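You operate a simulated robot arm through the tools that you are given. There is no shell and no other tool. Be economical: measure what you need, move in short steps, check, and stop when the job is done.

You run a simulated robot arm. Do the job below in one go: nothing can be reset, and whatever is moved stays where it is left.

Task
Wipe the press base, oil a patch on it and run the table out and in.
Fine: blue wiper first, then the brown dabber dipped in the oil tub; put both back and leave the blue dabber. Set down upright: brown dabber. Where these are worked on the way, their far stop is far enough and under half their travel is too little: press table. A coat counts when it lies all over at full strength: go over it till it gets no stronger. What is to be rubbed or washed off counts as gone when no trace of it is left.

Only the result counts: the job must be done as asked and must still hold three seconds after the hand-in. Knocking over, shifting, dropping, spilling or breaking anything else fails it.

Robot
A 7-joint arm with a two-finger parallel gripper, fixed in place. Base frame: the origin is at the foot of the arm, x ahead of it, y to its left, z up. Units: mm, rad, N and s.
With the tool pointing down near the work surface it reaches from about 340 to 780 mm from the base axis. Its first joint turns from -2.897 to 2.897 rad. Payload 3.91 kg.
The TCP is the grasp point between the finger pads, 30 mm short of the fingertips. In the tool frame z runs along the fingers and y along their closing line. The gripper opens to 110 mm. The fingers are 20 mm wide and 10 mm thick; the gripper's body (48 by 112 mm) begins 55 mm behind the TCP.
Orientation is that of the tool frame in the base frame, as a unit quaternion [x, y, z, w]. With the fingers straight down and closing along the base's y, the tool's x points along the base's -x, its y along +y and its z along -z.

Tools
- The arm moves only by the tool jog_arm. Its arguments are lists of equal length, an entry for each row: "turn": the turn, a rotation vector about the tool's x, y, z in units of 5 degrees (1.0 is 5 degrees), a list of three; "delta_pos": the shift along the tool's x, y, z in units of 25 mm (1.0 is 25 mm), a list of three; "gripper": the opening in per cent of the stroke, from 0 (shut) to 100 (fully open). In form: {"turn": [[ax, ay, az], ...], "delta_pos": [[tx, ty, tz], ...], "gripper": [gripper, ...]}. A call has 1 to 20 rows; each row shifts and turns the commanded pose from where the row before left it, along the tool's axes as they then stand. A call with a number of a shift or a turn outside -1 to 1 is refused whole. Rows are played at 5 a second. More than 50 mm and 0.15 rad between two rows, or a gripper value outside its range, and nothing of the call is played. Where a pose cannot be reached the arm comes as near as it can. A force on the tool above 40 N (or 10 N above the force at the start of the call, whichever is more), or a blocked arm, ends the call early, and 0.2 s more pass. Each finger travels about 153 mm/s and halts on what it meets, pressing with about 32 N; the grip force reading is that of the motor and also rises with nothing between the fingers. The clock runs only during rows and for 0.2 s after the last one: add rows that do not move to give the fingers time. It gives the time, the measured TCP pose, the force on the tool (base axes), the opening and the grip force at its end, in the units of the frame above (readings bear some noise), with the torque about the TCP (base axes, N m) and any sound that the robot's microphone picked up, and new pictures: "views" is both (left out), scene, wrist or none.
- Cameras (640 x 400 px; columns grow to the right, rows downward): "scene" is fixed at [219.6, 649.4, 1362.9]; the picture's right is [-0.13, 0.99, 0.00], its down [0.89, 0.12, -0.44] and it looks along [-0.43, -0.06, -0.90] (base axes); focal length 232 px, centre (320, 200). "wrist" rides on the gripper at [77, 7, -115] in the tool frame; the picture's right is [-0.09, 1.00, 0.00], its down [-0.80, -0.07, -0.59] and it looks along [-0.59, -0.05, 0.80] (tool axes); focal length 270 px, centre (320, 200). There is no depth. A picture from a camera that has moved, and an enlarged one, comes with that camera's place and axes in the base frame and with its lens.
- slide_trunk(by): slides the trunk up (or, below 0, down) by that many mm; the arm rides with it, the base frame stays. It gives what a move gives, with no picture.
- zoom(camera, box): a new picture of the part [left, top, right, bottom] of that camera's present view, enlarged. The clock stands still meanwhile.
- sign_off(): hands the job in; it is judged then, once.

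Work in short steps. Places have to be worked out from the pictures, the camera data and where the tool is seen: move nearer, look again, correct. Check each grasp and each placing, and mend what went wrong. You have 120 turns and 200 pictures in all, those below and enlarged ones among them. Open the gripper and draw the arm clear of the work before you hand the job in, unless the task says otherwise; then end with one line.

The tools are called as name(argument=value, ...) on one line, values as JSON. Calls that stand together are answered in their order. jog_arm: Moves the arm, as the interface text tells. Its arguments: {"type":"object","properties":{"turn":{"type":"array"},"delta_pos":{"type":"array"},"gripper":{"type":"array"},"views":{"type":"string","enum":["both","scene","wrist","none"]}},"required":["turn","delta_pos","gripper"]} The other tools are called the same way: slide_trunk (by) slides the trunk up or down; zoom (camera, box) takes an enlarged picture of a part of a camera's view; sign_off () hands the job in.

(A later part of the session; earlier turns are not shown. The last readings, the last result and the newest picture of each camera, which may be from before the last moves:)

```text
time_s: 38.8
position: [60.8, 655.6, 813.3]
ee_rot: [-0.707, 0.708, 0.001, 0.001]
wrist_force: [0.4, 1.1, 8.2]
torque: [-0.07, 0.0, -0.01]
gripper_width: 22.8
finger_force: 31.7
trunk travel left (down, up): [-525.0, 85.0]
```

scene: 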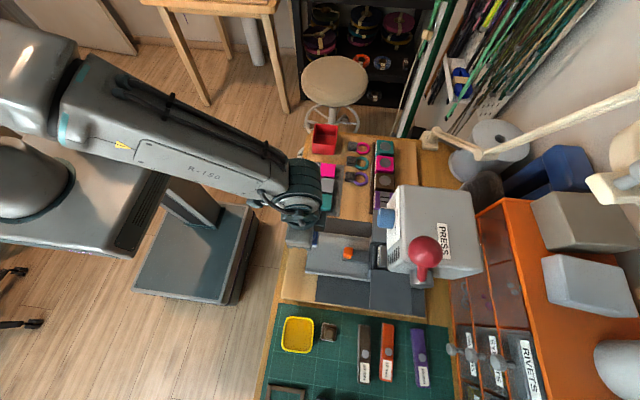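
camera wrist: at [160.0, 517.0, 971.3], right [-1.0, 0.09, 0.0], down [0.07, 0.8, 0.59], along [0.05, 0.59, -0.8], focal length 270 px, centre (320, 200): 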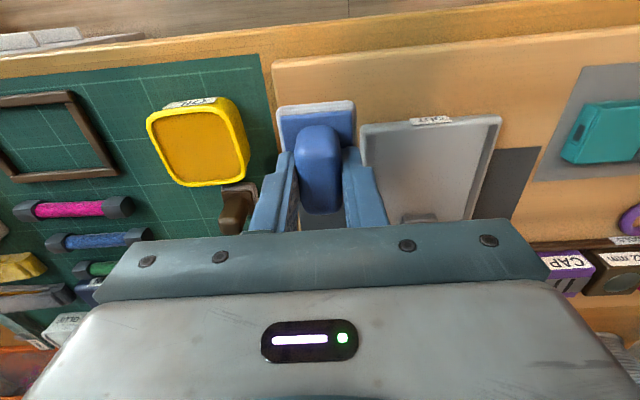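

Contact at 8 N. I press a bit more and stroke.

jog_arm(turn=[[0, 0, 0], [0, 0, 0], [0, 0, 0], [0, 0, 0], [0, 0, 0], [0, 0, 0], [0, 0, 0], [0, 0, 0], [0, 0, 0], [0, 0, 0], [0, 0, 0], [0, 0, 0], [0, 0, 0], [0, 0, 0], [0, 0, 0], [0, 0, 0], [0, 0, 0], [0, 0, 0], [0, 0, 0], [0, 0, 0]], delta_pos=[[-0.08, 0, 0.07], [0, -0.58, 0], [0, -0.58, 0], [0, -0.58, 0], [0, 0.58, 0], [0, 0.58, 0], [0, 0.58, 0], [0.6, 0, 0], [0, -0.58, 0], [0, -0.58, 0], [0, -0.58, 0], [0, 0.58, 0], [0, 0.58, 0], [0, 0.58, 0], [0.5, 0, 0], [0, -0.58, 0], [0, -0.58, 0], [0, -0.58, 0], [0, 0, -1], [0, 0, -0.9]], gripper=[0, 0, 0, 0, 0, 0, 0, 0, 0, 0, 0, 0, 0, 0, 0, 0, 0, 0, 0, 0], views="none")

jog_arm(turn=[[0, 0, 0], [0, 0, 0], [0, 0, 0], [0, 0, 0], [0, 0, 0]], delta_pos=[[0.4, -0.63, 0], [0.4, -0.63, 0], [0.33, -0.63, 0], [0.3, -0.63, 0], [0, 0, 0]], gripper=[0, 0, 0, 0, 0], views="wrist")

zoom(camera="wrist", box=[350, 100, 530, 230])

```text
time_s: 43.0
position: [104.2, 631.1, 859.1]
ee_rot: [0.708, -0.707, 0.001, 0.0]
wrist_force: [-0.6, 0.4, 0.5]
torque: [0.02, 0.03, 0.01]
gripper_width: 22.9
finger_force: 31.8
trunk travel left (down, up): [-525.0, 85.0]
```

```text
time_s: 44.2
position: [168.8, 596.6, 860.7]
ee_rot: [-0.707, 0.707, 0.0, 0.0]
wrist_force: [-0.2, -0.4, -0.6]
torque: [-0.01, -0.03, -0.01]
gripper_width: 23.1
finger_force: 32.0
trunk travel left (down, up): [-525.0, 85.0]
camera wrist: at [161.9, 519.8, 974.0], right [-1.0, 0.09, 0.0], down [0.07, 0.8, 0.59], along [0.05, 0.59, -0.8], focal length 270 px, centre (320, 200)
```

wrist: 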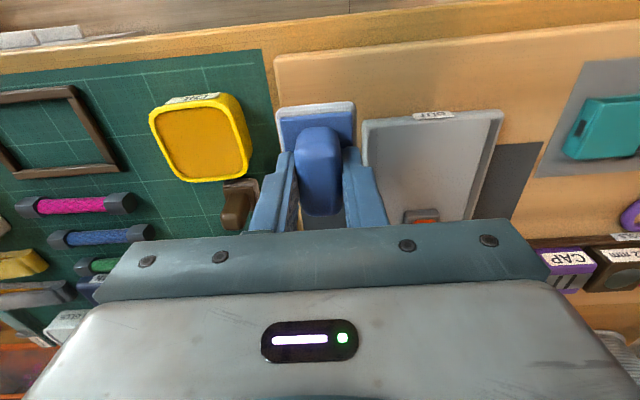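

```text
3.08 times, centred on (440, 165) of wrist
camera zoom: at [161.9, 519.8, 974.0], right [-1.0, 0.09, 0.0], down [0.07, 0.8, 0.59], along [0.05, 0.59, -0.8], focal length 832 px, centre (-49, 308)
```

zoom: 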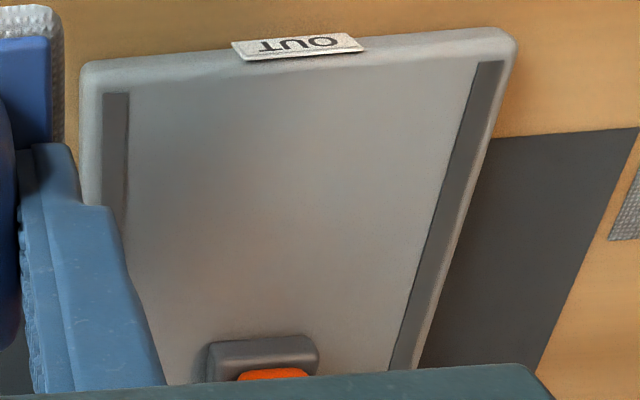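

The bed is clean. By summing the commands I'm 59 mm above the rest pose, off by 1.5 mm in y. I set the wiper back there.

jog_arm(turn=[[0, 0, 0], [0, 0, 0], [0, 0, 0], [0, 0, 0], [0, 0, 0]], delta_pos=[[0.06, -0.02, 0.8], [0, 0, 0.8], [0, 0, 0.5], [0, 0, 0.2], [0, 0, 0]], gripper=[0, 0, 0, 0, 0], views="wrist")

```text
time_s: 45.4
position: [169.1, 594.2, 799.7]
ee_rot: [-0.707, 0.707, 0.0, 0.0]
wrist_force: [-0.4, -0.7, 0.1]
torque: [0.02, 0.01, 0.03]
gripper_width: 23.2
finger_force: 32.3
trunk travel left (down, up): [-525.0, 85.0]
camera wrist: at [161.1, 518.5, 913.7], right [-1.0, 0.09, 0.0], down [0.07, 0.8, 0.59], along [0.05, 0.59, -0.8], focal length 270 px, centre (320, 200)
```

wrist: 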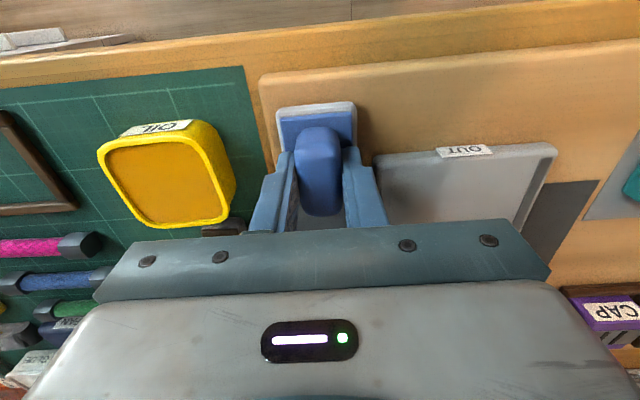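

Nearly at rest height with no contact force yet. I lower in 1 mm steps until it touches.

jog_arm(turn=[[0, 0, 0], [0, 0, 0]], delta_pos=[[0.04, -0.03, 0.05], [0, 0, 0]], gripper=[0, 0], views="none")

jog_arm(turn=[[0, 0, 0], [0, 0, 0]], delta_pos=[[0, 0, 0.04], [0, 0, 0]], gripper=[0, 0], views="wrist")

```text
time_s: 46.0
position: [168.9, 593.5, 798.4]
ee_rot: [-0.707, 0.707, 0.0, 0.0]
wrist_force: [-0.6, -0.2, -0.9]
torque: [0.01, -0.03, 0.02]
gripper_width: 23.1
finger_force: 32.2
trunk travel left (down, up): [-525.0, 85.0]
```

```text
time_s: 46.6
position: [168.9, 593.1, 798.3]
ee_rot: [-0.707, 0.707, 0.0, 0.0]
wrist_force: [0.1, -0.4, 0.0]
torque: [0.01, 0.0, 0.0]
gripper_width: 23.2
finger_force: 32.3
trunk travel left (down, up): [-525.0, 85.0]
camera wrist: at [162.1, 517.0, 912.2], right [-1.0, 0.09, 0.0], down [0.07, 0.8, 0.59], along [0.05, 0.59, -0.8], focal length 270 px, centre (320, 200)
```

wrist: 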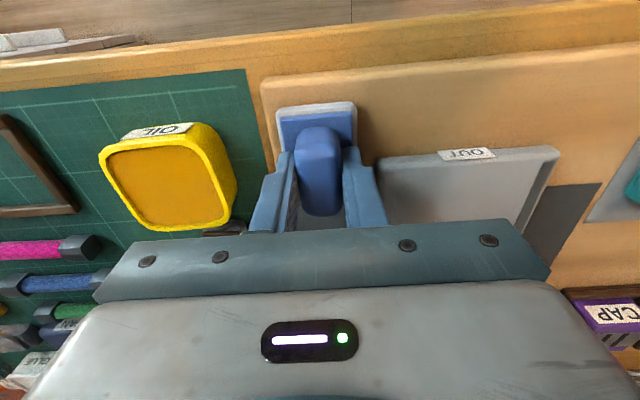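

Still hanging free by a hair, and about 2 mm too far in +x. I correct that and go down slightly.

jog_arm(turn=[[0, 0, 0], [0, 0, 0]], delta_pos=[[0, 0.07, 0.05], [0, 0, 0]], gripper=[0, 0], views="none")

jog_arm(turn=[[0, 0, 0], [0, 0, 0]], delta_pos=[[0, 0, 0.05], [0, 0, 0]], gripper=[0, 0], views="none")

```text
time_s: 47.2
position: [168.9, 594.5, 798.2]
ee_rot: [-0.707, 0.707, 0.0, 0.001]
wrist_force: [3.9, -1.5, 9.4]
torque: [-0.1, -0.07, 0.01]
gripper_width: 23.2
finger_force: 32.3
trunk travel left (down, up): [-525.0, 85.0]
```

```text
time_s: 47.8
position: [167.4, 593.2, 797.8]
ee_rot: [-0.707, 0.707, 0.001, 0.002]
wrist_force: [6.9, 3.0, 21.0]
torque: [-0.25, -0.18, 0.05]
gripper_width: 23.0
finger_force: 31.7
trunk travel left (down, up): [-525.0, 85.0]
```

Contact made. I ease up 1.5 mm, release, and rise straight up to check.

jog_arm(turn=[[0, 0, 0], [0, 0, 0], [0, 0, 0], [0, 0, 0], [0, 0, 0], [0, 0, 0]], delta_pos=[[0, 0, -0.07], [0, 0, 0], [0, 0, 0], [0, 0, -0.8], [0, 0, -1], [0, 0, 0]], gripper=[0, 40, 45, 45, 45, 45])

zoom(camera="wrist", box=[60, 60, 380, 260])

```text
time_s: 49.2
position: [167.8, 592.4, 843.5]
ee_rot: [-0.707, 0.707, 0.0, -0.001]
wrist_force: [0.1, 0.8, 0.1]
torque: [-0.03, 0.01, 0.01]
gripper_width: 49.3
finger_force: 0.1
trunk travel left (down, up): [-525.0, 85.0]
camera wrist: at [160.9, 516.2, 957.6], right [-1.0, 0.09, 0.0], down [0.07, 0.8, 0.59], along [0.05, 0.59, -0.8], focal length 270 px, centre (320, 200)
```

scene: 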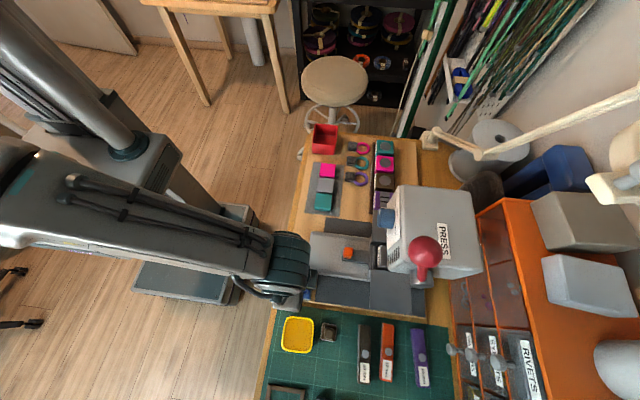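
wrist: 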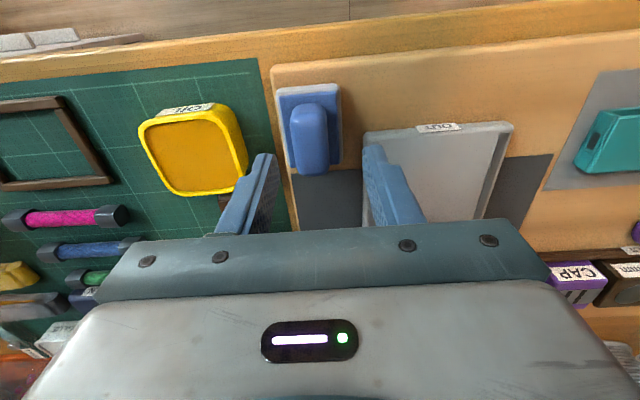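

```text
2.00 times, centred on (220, 160) of wrist
camera zoom: at [160.9, 516.2, 957.6], right [-1.0, 0.09, 0.0], down [0.07, 0.8, 0.59], along [0.05, 0.59, -0.8], focal length 541 px, centre (520, 280)
```

zoom: 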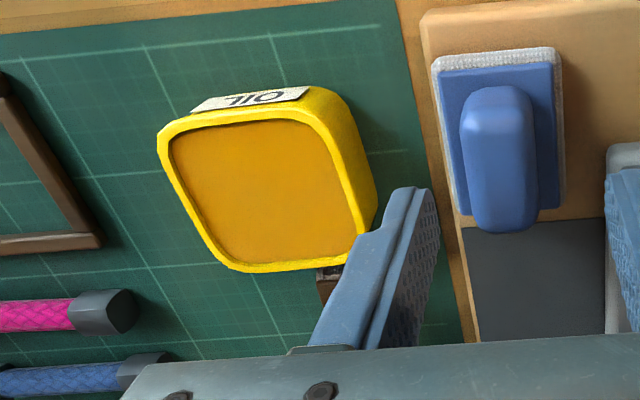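

The wiper ended about 6 mm too far in +x (handle at x≈174.5; it was 168). I'll lower again and close just to the handle width, which re-centres it, then open.

jog_arm(turn=[[0, 0, 0], [0, 0, 0], [0, 0, 0], [0, 0, 0], [0, 0, 0], [0, 0, 0], [0, 0, 0]], delta_pos=[[0, 0.02, 0.9], [0, 0, 0.8], [0, 0, 0], [0, 0, 0], [0, 0, 0], [0, 0, 0], [0, 0, 0]], gripper=[45, 45, 35, 30, 25, 21, 21], views="wrist")

jog_arm(turn=[[0, 0, 0], [0, 0, 0], [0, 0, 0], [0, 0, 0], [0, 0, 0], [0, 0, 0]], delta_pos=[[0, 0, 0], [0, 0, 0], [0, 0, 0], [0, 0, -0.8], [0, 0, -1], [0, 0, 0]], gripper=[24, 30, 45, 45, 45, 45], views="wrist")

zoom(camera="wrist", box=[60, 60, 380, 260])

```text
time_s: 50.8
position: [165.9, 592.5, 799.9]
ee_rot: [0.707, -0.707, 0.001, 0.0]
wrist_force: [-0.4, 0.3, -0.7]
torque: [-0.02, 0.01, 0.03]
gripper_width: 23.8
finger_force: 1.1
trunk travel left (down, up): [-525.0, 85.0]
camera wrist: at [159.2, 516.3, 913.9], right [-1.0, 0.09, 0.0], down [0.07, 0.8, 0.59], along [0.05, 0.59, -0.8], focal length 270 px, centre (320, 200)
```

wrist: 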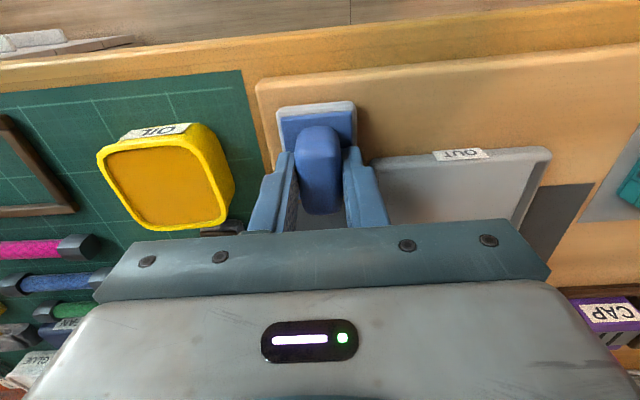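

```text
time_s: 52.2
position: [167.2, 591.6, 845.2]
ee_rot: [-0.707, 0.707, 0.0, -0.001]
wrist_force: [-0.6, 0.1, 0.1]
torque: [0.02, -0.02, -0.03]
gripper_width: 49.5
finger_force: 0.1
trunk travel left (down, up): [-525.0, 85.0]
camera wrist: at [159.1, 515.0, 959.5], right [-1.0, 0.09, 0.0], down [0.07, 0.8, 0.59], along [0.05, 0.59, -0.8], focal length 270 px, centre (320, 200)
```

wrist: 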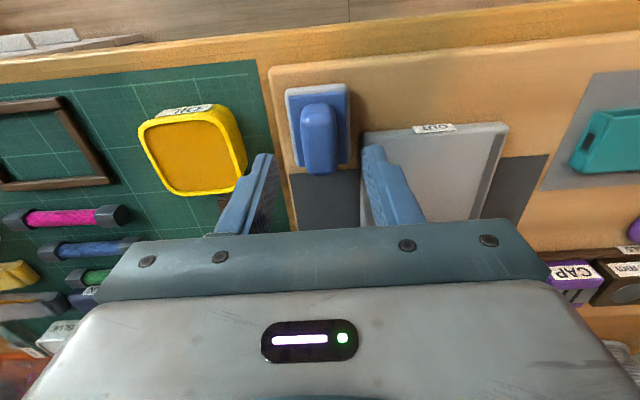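

```text
2.00 times, centred on (220, 160) of wrist
camera zoom: at [159.1, 515.0, 959.5], right [-1.0, 0.09, 0.0], down [0.07, 0.8, 0.59], along [0.05, 0.59, -0.8], focal length 541 px, centre (520, 280)
```

zoom: 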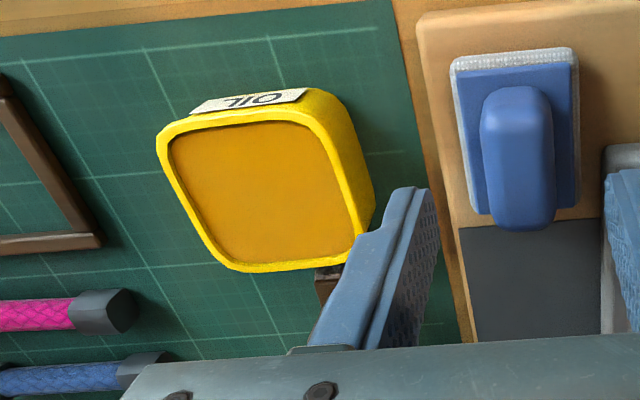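

The wiper is back within 2 mm. Next, the brown dabber at about (258,674): I rise and move over it to aim.

jog_arm(turn=[[0, 0, 0], [0, 0, 0], [0, 0, 0], [0, 0, 0], [0, 0, 0], [0, 0, 0]], delta_pos=[[0, 0, -0.8], [-0.82, -0.91, -0.4], [-0.82, -0.91, 0], [-0.82, -0.91, 0], [-0.82, -0.91, 0], [0, 0, 0]], gripper=[45, 45, 45, 45, 45, 45])

zoom(camera="wrist", box=[200, 60, 440, 240])

zoom(camera="scene", box=[250, 220, 410, 320])

```text
time_s: 53.6
position: [259.2, 673.8, 876.3]
ee_rot: [0.707, -0.707, 0.0, -0.001]
wrist_force: [0.3, 0.0, 0.6]
torque: [0.03, -0.03, 0.0]
gripper_width: 49.6
finger_force: 0.1
trunk travel left (down, up): [-525.0, 85.0]
camera wrist: at [252.4, 597.0, 990.6], right [-1.0, 0.09, 0.0], down [0.07, 0.8, 0.59], along [0.05, 0.59, -0.8], focal length 270 px, centre (320, 200)
```

scene: 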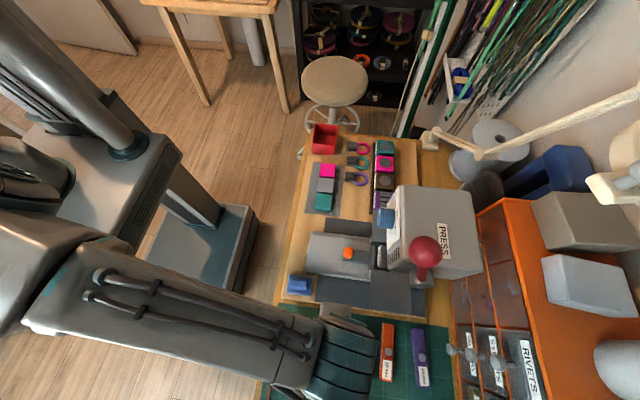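
wrist: 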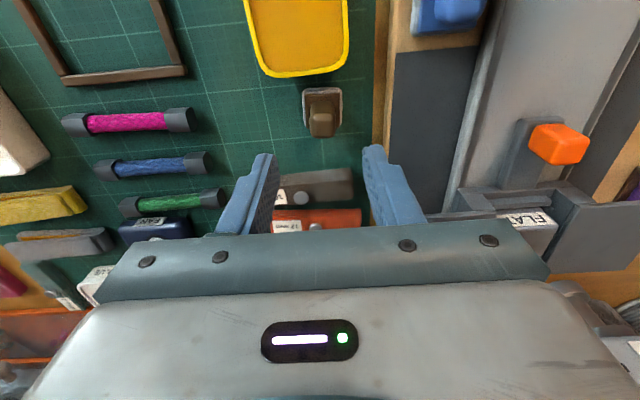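

```text
2.22 times, centred on (320, 150) of wrist
camera zoom: at [252.4, 597.0, 990.6], right [-1.0, 0.09, 0.0], down [0.07, 0.8, 0.59], along [0.05, 0.59, -0.8], focal length 601 px, centre (320, 311)
```

zoom: 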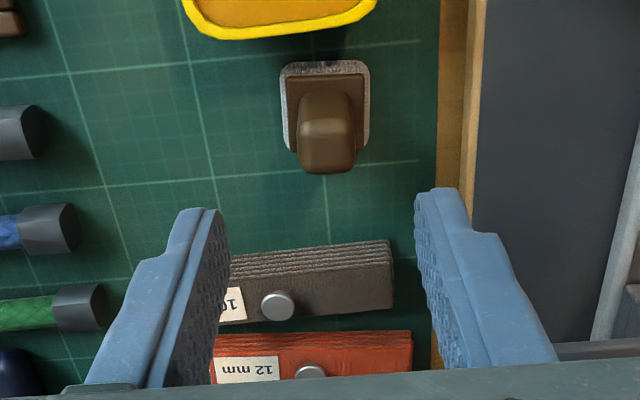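

```text
4.00 times, centred on (330, 270) of scene
camera zoom: at [219.6, 649.4, 1362.9], right [-0.13, 0.99, 0.0], down [0.89, 0.12, -0.44], along [-0.43, -0.06, -0.9], focal length 927 px, centre (280, -80)
```

zoom: 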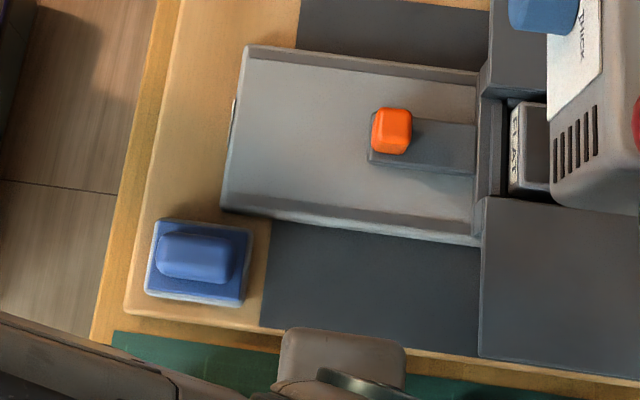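

Dabber handle about (256.5,675), 21 mm wide. I descend to about z 810 and look again.

jog_arm(turn=[[0, 0, 0], [0, 0, 0], [0, 0, 0], [0, 0, 0], [0, 0, 0]], delta_pos=[[-0.05, 0.1, 0.9], [0, 0, 0.9], [0, 0, 0.5], [0, 0, 0.3], [0, 0, 0]], gripper=[45, 45, 45, 45, 45], views="wrist")

zoom(camera="wrist", box=[200, 60, 440, 240])

```text
time_s: 54.8
position: [255.3, 675.5, 810.7]
ee_rot: [-0.707, 0.707, 0.001, 0.0]
wrist_force: [0.1, -0.7, -0.3]
torque: [0.0, -0.02, -0.03]
gripper_width: 49.7
finger_force: 0.2
trunk travel left (down, up): [-525.0, 85.0]
camera wrist: at [249.4, 600.0, 924.9], right [-1.0, 0.09, 0.0], down [0.07, 0.8, 0.59], along [0.05, 0.59, -0.8], focal length 270 px, centre (320, 200)
```

wrist: 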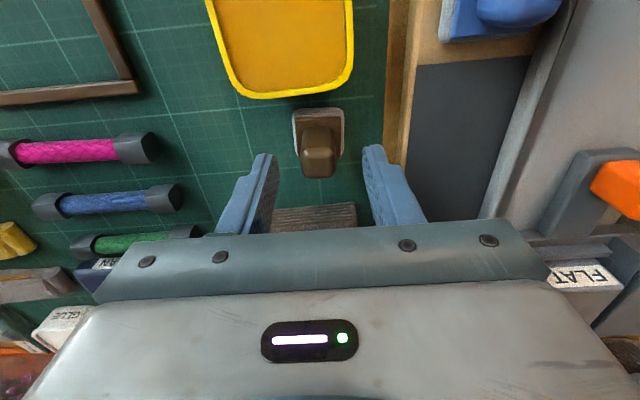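

```text
2.22 times, centred on (320, 150) of wrist
camera zoom: at [249.4, 600.0, 924.9], right [-1.0, 0.09, 0.0], down [0.07, 0.8, 0.59], along [0.05, 0.59, -0.8], focal length 601 px, centre (320, 311)
```

zoom: 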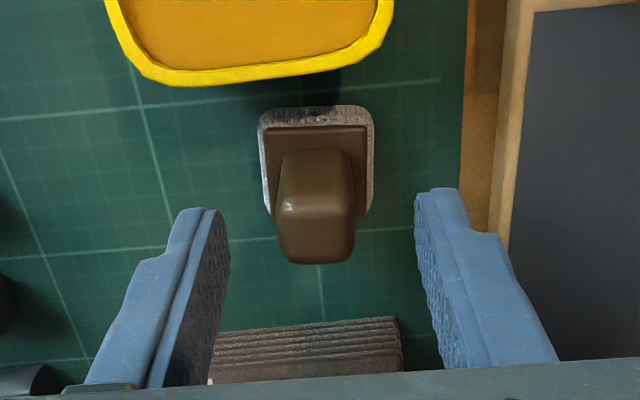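

Handle top is at z≈787, mat ≈737. I descend to TCP z≈789 and grip.

jog_arm(turn=[[0, 0, 0], [0, 0, 0], [0, 0, 0], [0, 0, 0], [0, 0, 0], [0, 0, 0]], delta_pos=[[0, -0.03, 0.6], [0, 0, 0.28], [0, 0, 0], [0, 0, 0], [0, 0, 0], [0, 0, 0]], gripper=[45, 45, 30, 20, 0, 0], views="wrist")

zoom(camera="wrist", box=[200, 60, 440, 240])

```text
time_s: 56.2
position: [255.7, 676.3, 788.9]
ee_rot: [-0.707, 0.707, 0.0, 0.0]
wrist_force: [0.8, 0.3, -0.7]
torque: [-0.02, 0.04, -0.01]
gripper_width: 20.4
finger_force: 32.5
trunk travel left (down, up): [-525.0, 85.0]
camera wrist: at [249.5, 600.2, 902.9], right [-1.0, 0.09, 0.0], down [0.07, 0.8, 0.59], along [0.05, 0.59, -0.8], focal length 270 px, centre (320, 200)
```

wrist: 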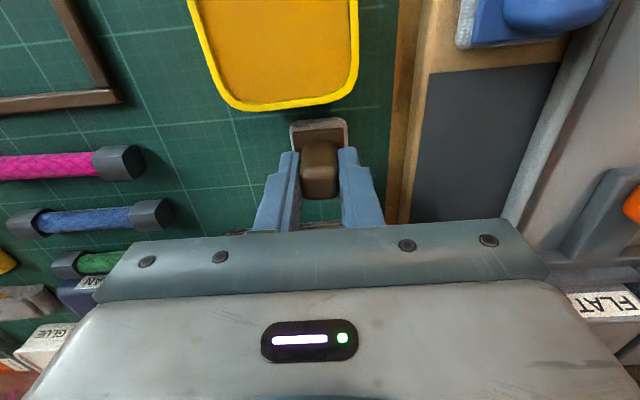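

```text
2.22 times, centred on (320, 150) of wrist
camera zoom: at [249.5, 600.2, 902.9], right [-1.0, 0.09, 0.0], down [0.07, 0.8, 0.59], along [0.05, 0.59, -0.8], focal length 601 px, centre (320, 311)
```

zoom: 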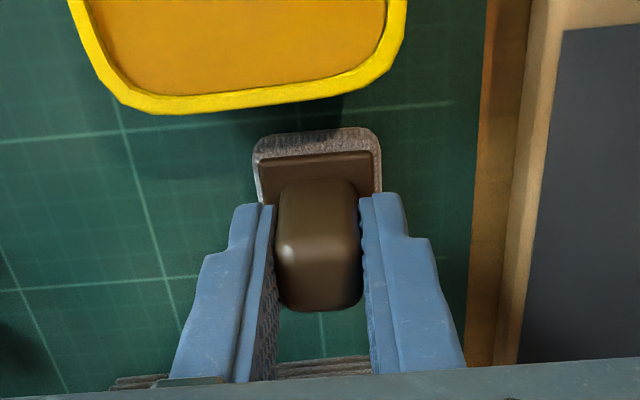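

Gripped at 20.4 mm; rest pose (255.7, 676.3, 788.9). I lift 65 mm and move over the oil tub centre, about (272,606).

jog_arm(turn=[[0, 0, 0], [0, 0, 0], [0, 0, 0], [0, 0, 0], [0, 0, 0], [0, 0, 0], [0, 0, 0]], delta_pos=[[0, 0, -0.9], [0, 0, -0.9], [0, 0, -0.8], [0.93, -0.22, 0], [0.93, -0.22, 0], [0.94, -0.22, 0], [0, 0, 0]], gripper=[0, 0, 0, 0, 0, 0, 0])

zoom(camera="wrist", box=[200, 60, 440, 240])

zoom(camera="scene", box=[250, 290, 410, 390])

```text
time_s: 57.8
position: [272.1, 608.2, 855.1]
ee_rot: [-0.706, 0.708, 0.0, 0.0]
wrist_force: [0.1, -0.1, -0.3]
torque: [0.0, -0.02, -0.03]
gripper_width: 20.0
finger_force: 32.6
trunk travel left (down, up): [-525.0, 85.0]
camera wrist: at [265.6, 530.7, 969.2], right [-1.0, 0.09, 0.0], down [0.07, 0.8, 0.59], along [0.05, 0.59, -0.8], focal length 270 px, centre (320, 200)
```

scene: 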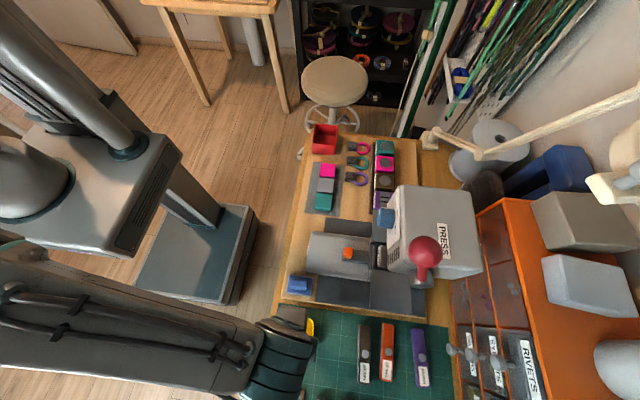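
wrist: 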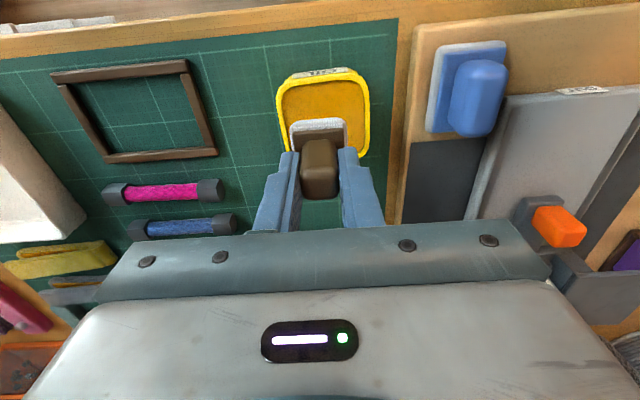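

```text
2.22 times, centred on (320, 150) of wrist
camera zoom: at [265.6, 530.7, 969.2], right [-1.0, 0.09, 0.0], down [0.07, 0.8, 0.59], along [0.05, 0.59, -0.8], focal length 601 px, centre (320, 311)
```

zoom: 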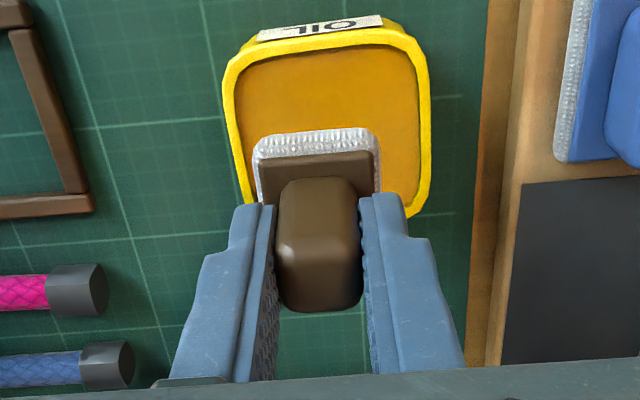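

```text
4.00 times, centred on (330, 340) of scene
camera zoom: at [219.6, 649.4, 1362.9], right [-0.13, 0.99, 0.0], down [0.89, 0.12, -0.44], along [-0.43, -0.06, -0.9], focal length 927 px, centre (280, -360)
```

zoom: 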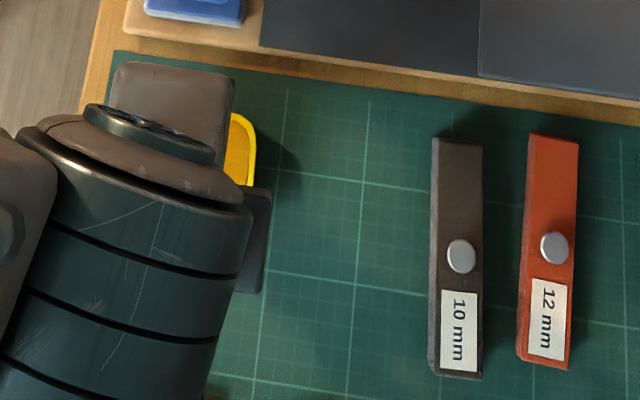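

Tub centre refines to (269.5,606.5). I correct and go down into the oil in steps, watching the force.

jog_arm(turn=[[0, 0, 0], [0, 0, 0], [0, 0, 0], [0, 0, 0], [0, 0, 0]], delta_pos=[[0.06, 0.1, 0], [0, 0, 0.9], [0, 0, 0.6], [0, 0, 0.4], [0, 0, 0]], gripper=[0, 0, 0, 0, 0], views="wrist")

jog_arm(turn=[[0, 0, 0], [0, 0, 0]], delta_pos=[[0, 0, 0.2], [0, 0, 0]], gripper=[0, 0], views="wrist")

```text
time_s: 59.0
position: [271.3, 606.0, 808.6]
ee_rot: [0.708, -0.706, -0.002, -0.003]
wrist_force: [-1.8, 4.6, 28.8]
torque: [0.21, 0.12, -0.02]
gripper_width: 20.1
finger_force: 32.4
trunk travel left (down, up): [-525.0, 85.0]
camera wrist: at [263.0, 528.9, 922.6], right [-1.0, 0.09, 0.0], down [0.07, 0.8, 0.6], along [0.05, 0.6, -0.8], focal length 270 px, centre (320, 200)
```

wrist: 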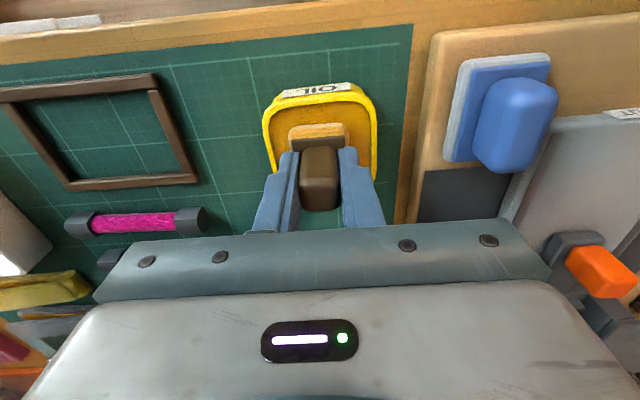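

```text
time_s: 59.4
position: [271.8, 607.8, 808.0]
ee_rot: [-0.707, 0.707, 0.003, 0.005]
wrist_force: [-2.1, -1.1, 14.7]
torque: [-0.18, 0.11, -0.03]
gripper_width: 20.3
finger_force: 31.6
trunk travel left (down, up): [-525.0, 85.0]
stopped in row 1: the force on the tool passed its limit at 44 N (the readings are from after the stop); the commanded pose is now the measured one
camera wrist: at [264.2, 530.5, 922.2], right [-1.0, 0.09, 0.0], down [0.07, 0.79, 0.6], along [0.05, 0.6, -0.8], focal length 270 px, centre (320, 200)
```

wrist: 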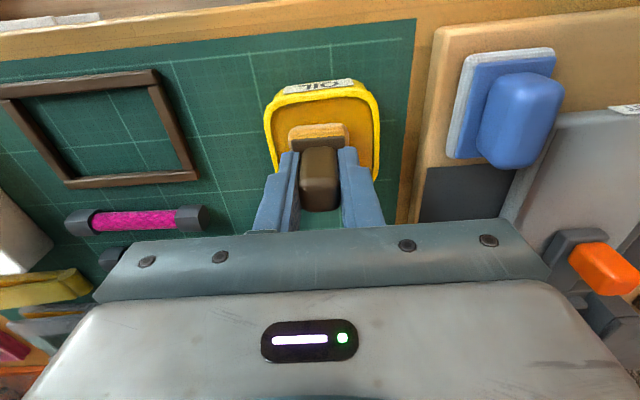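

The pad met the oil and is soaked orange. I lift it clear, then carry it high over to the bed.

jog_arm(turn=[[0, 0, 0], [0, 0, 0], [0, 0, 0], [0, 0, 0], [0, 0, 0], [0, 0, 0], [0, 0, 0], [0, 0, 0], [0, 0, 0], [0, 0, 0], [0, 0, 0], [0, 0, 0]], delta_pos=[[0, 0, -0.9], [0, 0, -0.9], [0, 0, -0.8], [-0.17, 0.96, 0], [-0.17, 0.96, 0], [-0.17, 0.96, 0], [-0.17, 0.96, 0], [-0.17, 0.96, 0], [-0.17, 0.96, 0], [-0.17, 0.96, 0], [-0.17, 0.96, 0], [0, 0, 0]], gripper=[0, 0, 0, 0, 0, 0, 0, 0, 0, 0, 0, 0])

zoom(camera="wrist", box=[200, 40, 440, 220])

```text
time_s: 62.0
position: [80.8, 644.1, 872.6]
ee_rot: [-0.707, 0.707, 0.002, 0.002]
wrist_force: [0.1, 0.2, -0.9]
torque: [0.02, 0.01, 0.01]
gripper_width: 19.9
finger_force: 31.7
trunk travel left (down, up): [-525.0, 85.0]
camera wrist: at [73.2, 566.0, 987.1], right [-1.0, 0.09, 0.0], down [0.07, 0.8, 0.6], along [0.05, 0.6, -0.8], focal length 270 px, centre (320, 200)
```

scene: 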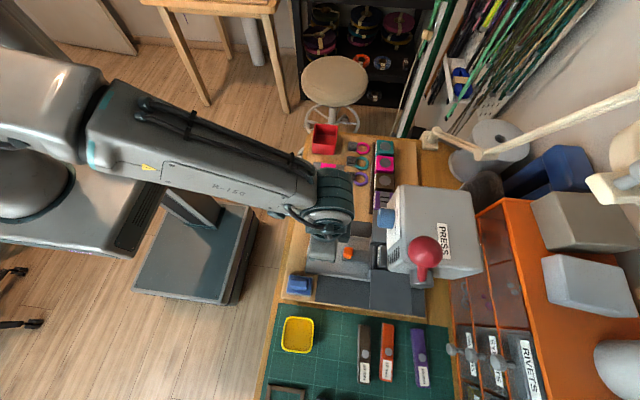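
wrist: 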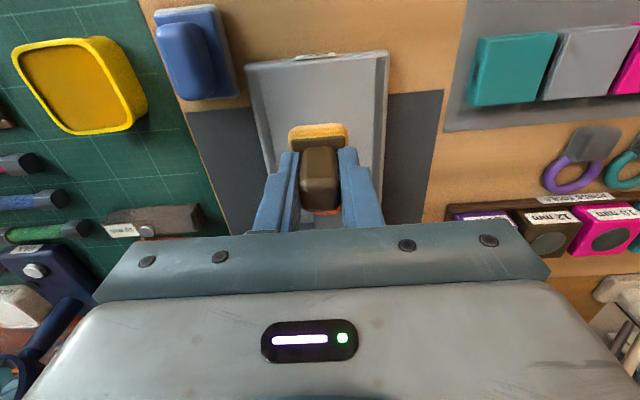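

```text
2.22 times, centred on (320, 130) of wrist
camera zoom: at [73.2, 566.0, 987.1], right [-1.0, 0.09, 0.0], down [0.07, 0.8, 0.6], along [0.05, 0.6, -0.8], focal length 601 px, centre (320, 356)
```

zoom: 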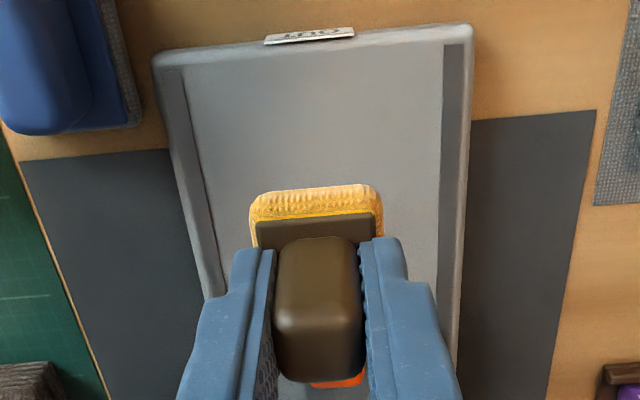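

The bed has no marking, so I'll coat the area where the dirt was. I descend gently to contact.

jog_arm(turn=[[0, 0, 0], [0, 0, 0], [0, 0, 0], [0, 0, 0]], delta_pos=[[0, 0, 0.9], [0, 0, 0.7], [0, 0, 0.3], [0, 0, 0]], gripper=[0, 0, 0, 0], views="none")

jog_arm(turn=[[0, 0, 0], [0, 0, 0]], delta_pos=[[0, 0, 0.2], [0, 0, 0]], gripper=[0, 0], views="none")

```text
time_s: 63.0
position: [78.8, 642.6, 823.9]
ee_rot: [0.707, -0.707, -0.002, -0.003]
wrist_force: [0.2, 0.0, 0.2]
torque: [-0.03, -0.01, 0.05]
gripper_width: 20.3
finger_force: 31.7
trunk travel left (down, up): [-525.0, 85.0]
```

```text
time_s: 63.6
position: [79.0, 641.2, 819.6]
ee_rot: [0.708, -0.707, -0.002, -0.003]
wrist_force: [-0.6, -0.1, -0.1]
torque: [0.01, -0.01, 0.0]
gripper_width: 20.0
finger_force: 32.0
trunk travel left (down, up): [-525.0, 85.0]
```

No contact yet at 819.6; continuing in small steps.

jog_arm(turn=[[0, 0, 0], [0, 0, 0]], delta_pos=[[0, 0, 0.12], [0, 0, 0]], gripper=[0, 0], views="none")

jog_arm(turn=[[0, 0, 0], [0, 0, 0]], delta_pos=[[0, 0, 0.12], [0, 0, 0]], gripper=[0, 0], views="none")

jog_arm(turn=[[0, 0, 0], [0, 0, 0]], delta_pos=[[0, 0, 0.1], [0, 0, 0]], gripper=[0, 0], views="none")

```text
time_s: 64.2
position: [79.3, 640.1, 816.4]
ee_rot: [-0.707, 0.707, 0.001, 0.003]
wrist_force: [0.5, -0.5, -0.8]
torque: [-0.03, 0.0, 0.01]
gripper_width: 19.9
finger_force: 31.2
trunk travel left (down, up): [-525.0, 85.0]
```

```text
time_s: 64.8
position: [79.5, 641.7, 812.5]
ee_rot: [-0.707, 0.707, 0.001, 0.003]
wrist_force: [-0.7, -1.2, 2.7]
torque: [-0.06, 0.04, 0.03]
gripper_width: 20.1
finger_force: 32.0
trunk travel left (down, up): [-525.0, 85.0]
```

```text
time_s: 65.4
position: [79.1, 641.3, 812.2]
ee_rot: [0.707, -0.707, -0.003, -0.004]
wrist_force: [0.4, 1.2, 19.4]
torque: [-0.22, 0.03, 0.02]
gripper_width: 20.0
finger_force: 32.2
trunk travel left (down, up): [-525.0, 85.0]
```

Contact at about 812.5, 19 N. I stroke lanes at y≈636, 651 and 666 across x≈61–98.

jog_arm(turn=[[0, 0, 0], [0, 0, 0], [0, 0, 0], [0, 0, 0], [0, 0, 0], [0, 0, 0], [0, 0, 0], [0, 0, 0], [0, 0, 0], [0, 0, 0], [0, 0, 0], [0, 0, 0], [0, 0, 0], [0, 0, 0], [0, 0, 0]], delta_pos=[[0.2, 0, -0.04], [0, -0.38, 0], [0, -0.38, 0], [0, 0.5, 0], [0, 0.5, 0], [0, 0.5, 0], [-0.6, 0, 0], [0, -0.5, 0], [0, -0.5, 0], [0, -0.5, 0], [-0.6, 0, 0], [0, 0.5, 0], [0, 0.5, 0], [0, 0.5, 0], [0, 0, 0]], gripper=[0, 0, 0, 0, 0, 0, 0, 0, 0, 0, 0, 0, 0, 0, 0], views="wrist")

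zoom(camera="wrist", box=[200, 40, 440, 220])

zoom(camera="scene", box=[290, 220, 390, 290])

```text
time_s: 68.6
position: [60.0, 665.8, 812.6]
ee_rot: [-0.707, 0.708, 0.002, 0.004]
wrist_force: [8.0, 1.1, 26.9]
torque: [-0.13, -0.26, -0.01]
gripper_width: 20.0
finger_force: 32.0
trunk travel left (down, up): [-525.0, 85.0]
camera wrist: at [53.1, 589.0, 926.2], right [-1.0, 0.09, 0.0], down [0.07, 0.79, 0.6], along [0.05, 0.6, -0.8], focal length 270 px, centre (320, 200)
```

wrist: 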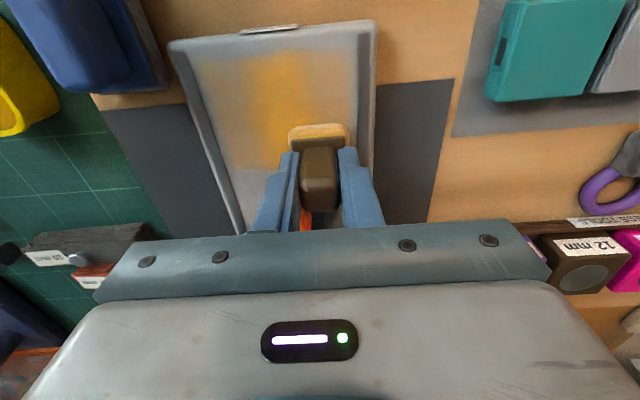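

```text
2.22 times, centred on (320, 130) of wrist
camera zoom: at [53.1, 589.0, 926.2], right [-1.0, 0.09, 0.0], down [0.07, 0.79, 0.6], along [0.05, 0.6, -0.8], focal length 601 px, centre (320, 356)
```

zoom: 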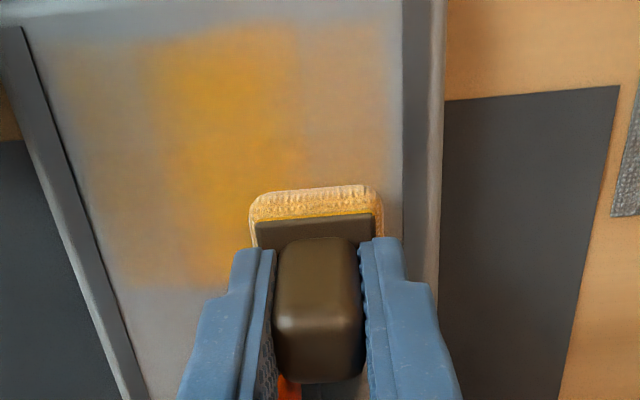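

```text
5.71 times, centred on (340, 255) of scene
camera zoom: at [219.6, 649.4, 1362.9], right [-0.13, 0.99, 0.0], down [0.89, 0.12, -0.44], along [-0.43, -0.06, -0.9], focal length 1324 px, centre (206, -114)
```

zoom: 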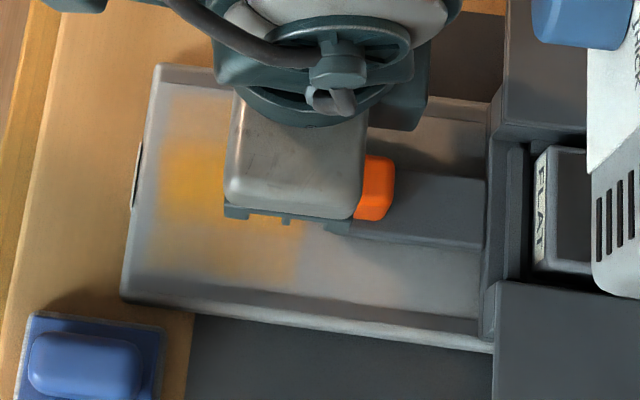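

The coat builds with each pass; the middle is stronger and the sides are faint. I keep making full passes over all lanes.

jog_arm(turn=[[0, 0, 0], [0, 0, 0], [0, 0, 0], [0, 0, 0], [0, 0, 0], [0, 0, 0], [0, 0, 0], [0, 0, 0], [0, 0, 0], [0, 0, 0], [0, 0, 0], [0, 0, 0], [0, 0, 0], [0, 0, 0], [0, 0, 0], [0, 0, 0], [0, 0, 0], [0, 0, 0], [0, 0, 0], [0, 0, 0]], delta_pos=[[0, -0.5, 0], [0, -0.5, 0], [0, -0.5, 0], [0, 0.5, 0], [0, 0.5, 0], [0, 0.5, 0], [0.6, 0, 0], [0, -0.5, 0], [0, -0.5, 0], [0, -0.5, 0], [0, 0.5, 0], [0, 0.5, 0], [0, 0.5, 0], [0.6, 0, 0], [0, -0.5, 0], [0, -0.5, 0], [0, -0.5, 0], [0, 0.5, 0], [0, 0.5, 0], [0, 0.5, 0]], gripper=[0, 0, 0, 0, 0, 0, 0, 0, 0, 0, 0, 0, 0, 0, 0, 0, 0, 0, 0, 0], views="none")

jog_arm(turn=[[0, 0, 0], [0, 0, 0], [0, 0, 0], [0, 0, 0], [0, 0, 0], [0, 0, 0], [0, 0, 0], [0, 0, 0], [0, 0, 0], [0, 0, 0], [0, 0, 0], [0, 0, 0], [0, 0, 0], [0, 0, 0], [0, 0, 0], [0, 0, 0], [0, 0, 0], [0, 0, 0], [0, 0, 0]], delta_pos=[[-0.6, 0, 0], [-0.6, 0, 0], [0.6, 0, 0], [0.6, 0, 0], [0, -0.6, 0], [-0.6, 0, 0], [-0.6, 0, 0], [0.6, 0, 0], [0.6, 0, 0], [0, -0.6, 0], [-0.6, 0, 0], [-0.6, 0, 0], [0.6, 0, 0], [0.6, 0, 0], [0, -0.3, 0], [-0.6, 0, 0], [-0.6, 0, 0], [0.6, 0, 0], [0.6, 0, 0]], gripper=[0, 0, 0, 0, 0, 0, 0, 0, 0, 0, 0, 0, 0, 0, 0, 0, 0, 0, 0], views="both")

zoom(camera="scene", box=[290, 220, 390, 290])

```text
time_s: 72.8
position: [58.5, 633.8, 812.7]
ee_rot: [0.708, -0.706, -0.003, -0.004]
wrist_force: [8.5, 1.6, 29.1]
torque: [-0.06, -0.28, 0.09]
gripper_width: 20.4
finger_force: 31.9
trunk travel left (down, up): [-525.0, 85.0]
```

```text
time_s: 76.8
position: [97.7, 638.3, 813.6]
ee_rot: [-0.707, 0.707, 0.004, 0.004]
wrist_force: [-1.7, 8.5, 25.0]
torque: [0.25, 0.07, -0.01]
gripper_width: 20.1
finger_force: 31.4
trunk travel left (down, up): [-525.0, 85.0]
camera wrist: at [91.5, 560.4, 926.0], right [-1.0, 0.09, 0.0], down [0.07, 0.79, 0.6], along [0.05, 0.6, -0.8], focal length 270 px, centre (320, 200)
```

scene: 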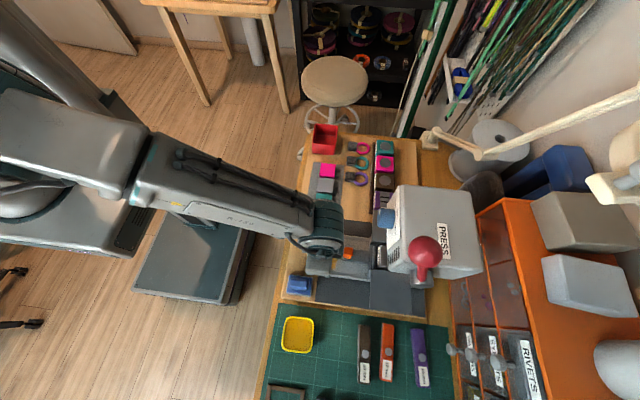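
wrist: 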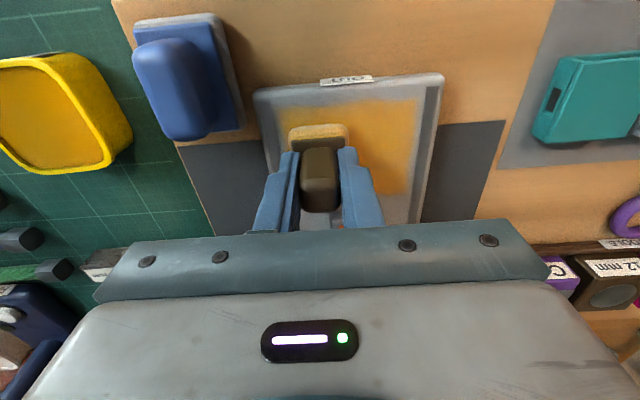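

```text
5.71 times, centred on (340, 255) of scene
camera zoom: at [219.6, 649.4, 1362.9], right [-0.13, 0.99, 0.0], down [0.89, 0.12, -0.44], along [-0.43, -0.06, -0.9], focal length 1324 px, centre (206, -114)
```

zoom: 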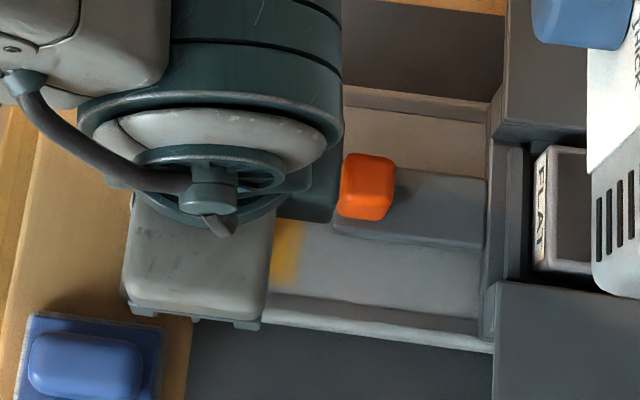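

The coat is far fuller. I lift and step aside to x≈170 to view the whole patch.

jog_arm(turn=[[0, 0, 0], [0, 0, 0], [0, 0, 0], [0, 0, 0], [0, 0, 0], [0, 0, 0]], delta_pos=[[0, 0, -1], [0, 0, -1], [0, -1, 0], [0, -1, 0], [0, -1, 0], [0, 0, 0]], gripper=[0, 0, 0, 0, 0, 0], views="wrist")

zoom(camera="wrist", box=[330, 40, 530, 230])

zoom(camera="scene", box=[290, 220, 390, 290])

```text
time_s: 78.2
position: [173.6, 637.1, 860.8]
ee_rot: [0.707, -0.707, -0.001, -0.002]
wrist_force: [-0.2, -0.5, 0.2]
torque: [0.02, 0.01, 0.0]
gripper_width: 20.1
finger_force: 32.1
trunk travel left (down, up): [-525.0, 85.0]
camera wrist: at [166.8, 560.3, 974.6], right [-1.0, 0.09, 0.0], down [0.07, 0.8, 0.6], along [0.05, 0.6, -0.8], focal length 270 px, centre (320, 200)
```

wrist: 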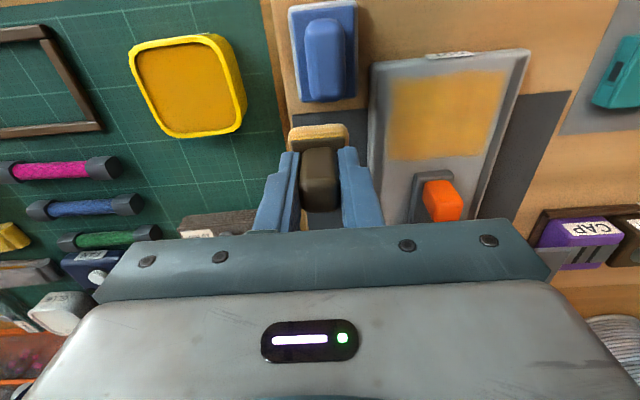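

```text
2.11 times, centred on (430, 135) of wrist
camera zoom: at [166.8, 560.3, 974.6], right [-1.0, 0.09, 0.0], down [0.07, 0.8, 0.6], along [0.05, 0.6, -0.8], focal length 569 px, centre (88, 337)
```

zoom: 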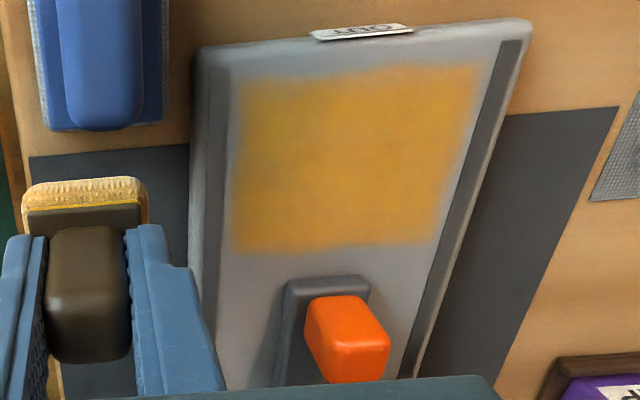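

```text
5.71 times, centred on (340, 255) of scene
camera zoom: at [219.6, 649.4, 1362.9], right [-0.13, 0.99, 0.0], down [0.89, 0.12, -0.44], along [-0.43, -0.06, -0.9], focal length 1324 px, centre (206, -114)
```

zoom: 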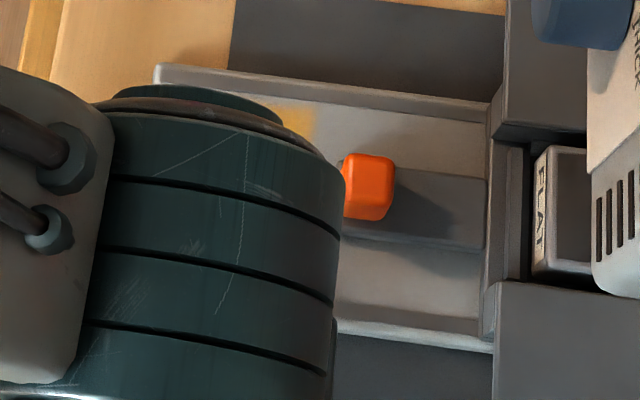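

A good patch, slightly blotchy in places. I'll re-dip and go over it again to make sure it is at full strength.

jog_arm(turn=[[0, 0, 0], [0, 0, 0], [0, 0, 0], [0, 0, 0], [0, 0, 0]], delta_pos=[[0.1, -0.96, -0.2], [0.3, -0.96, 0], [0.4, -0.96, 0], [0.42, -0.96, 0.2], [0, 0, 0]], gripper=[0, 0, 0, 0, 0], views="wrist")

```text
time_s: 79.4
position: [269.9, 607.4, 859.5]
ee_rot: [-0.707, 0.707, 0.001, 0.002]
wrist_force: [0.5, 0.2, 0.5]
torque: [-0.04, 0.05, -0.02]
gripper_width: 20.4
finger_force: 32.2
trunk travel left (down, up): [-525.0, 85.0]
camera wrist: at [263.5, 529.9, 973.4], right [-1.0, 0.09, 0.0], down [0.07, 0.8, 0.6], along [0.05, 0.6, -0.8], focal length 270 px, centre (320, 200)
```

wrist: 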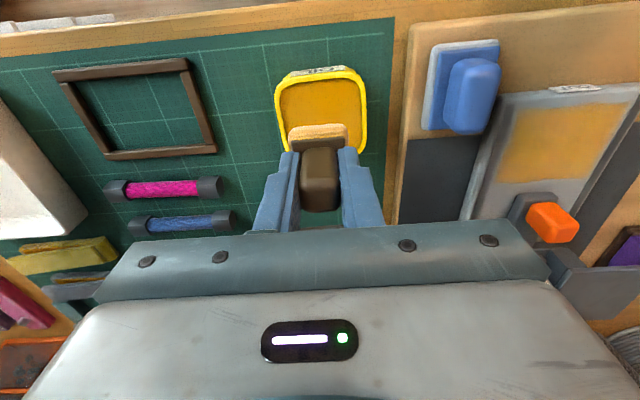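

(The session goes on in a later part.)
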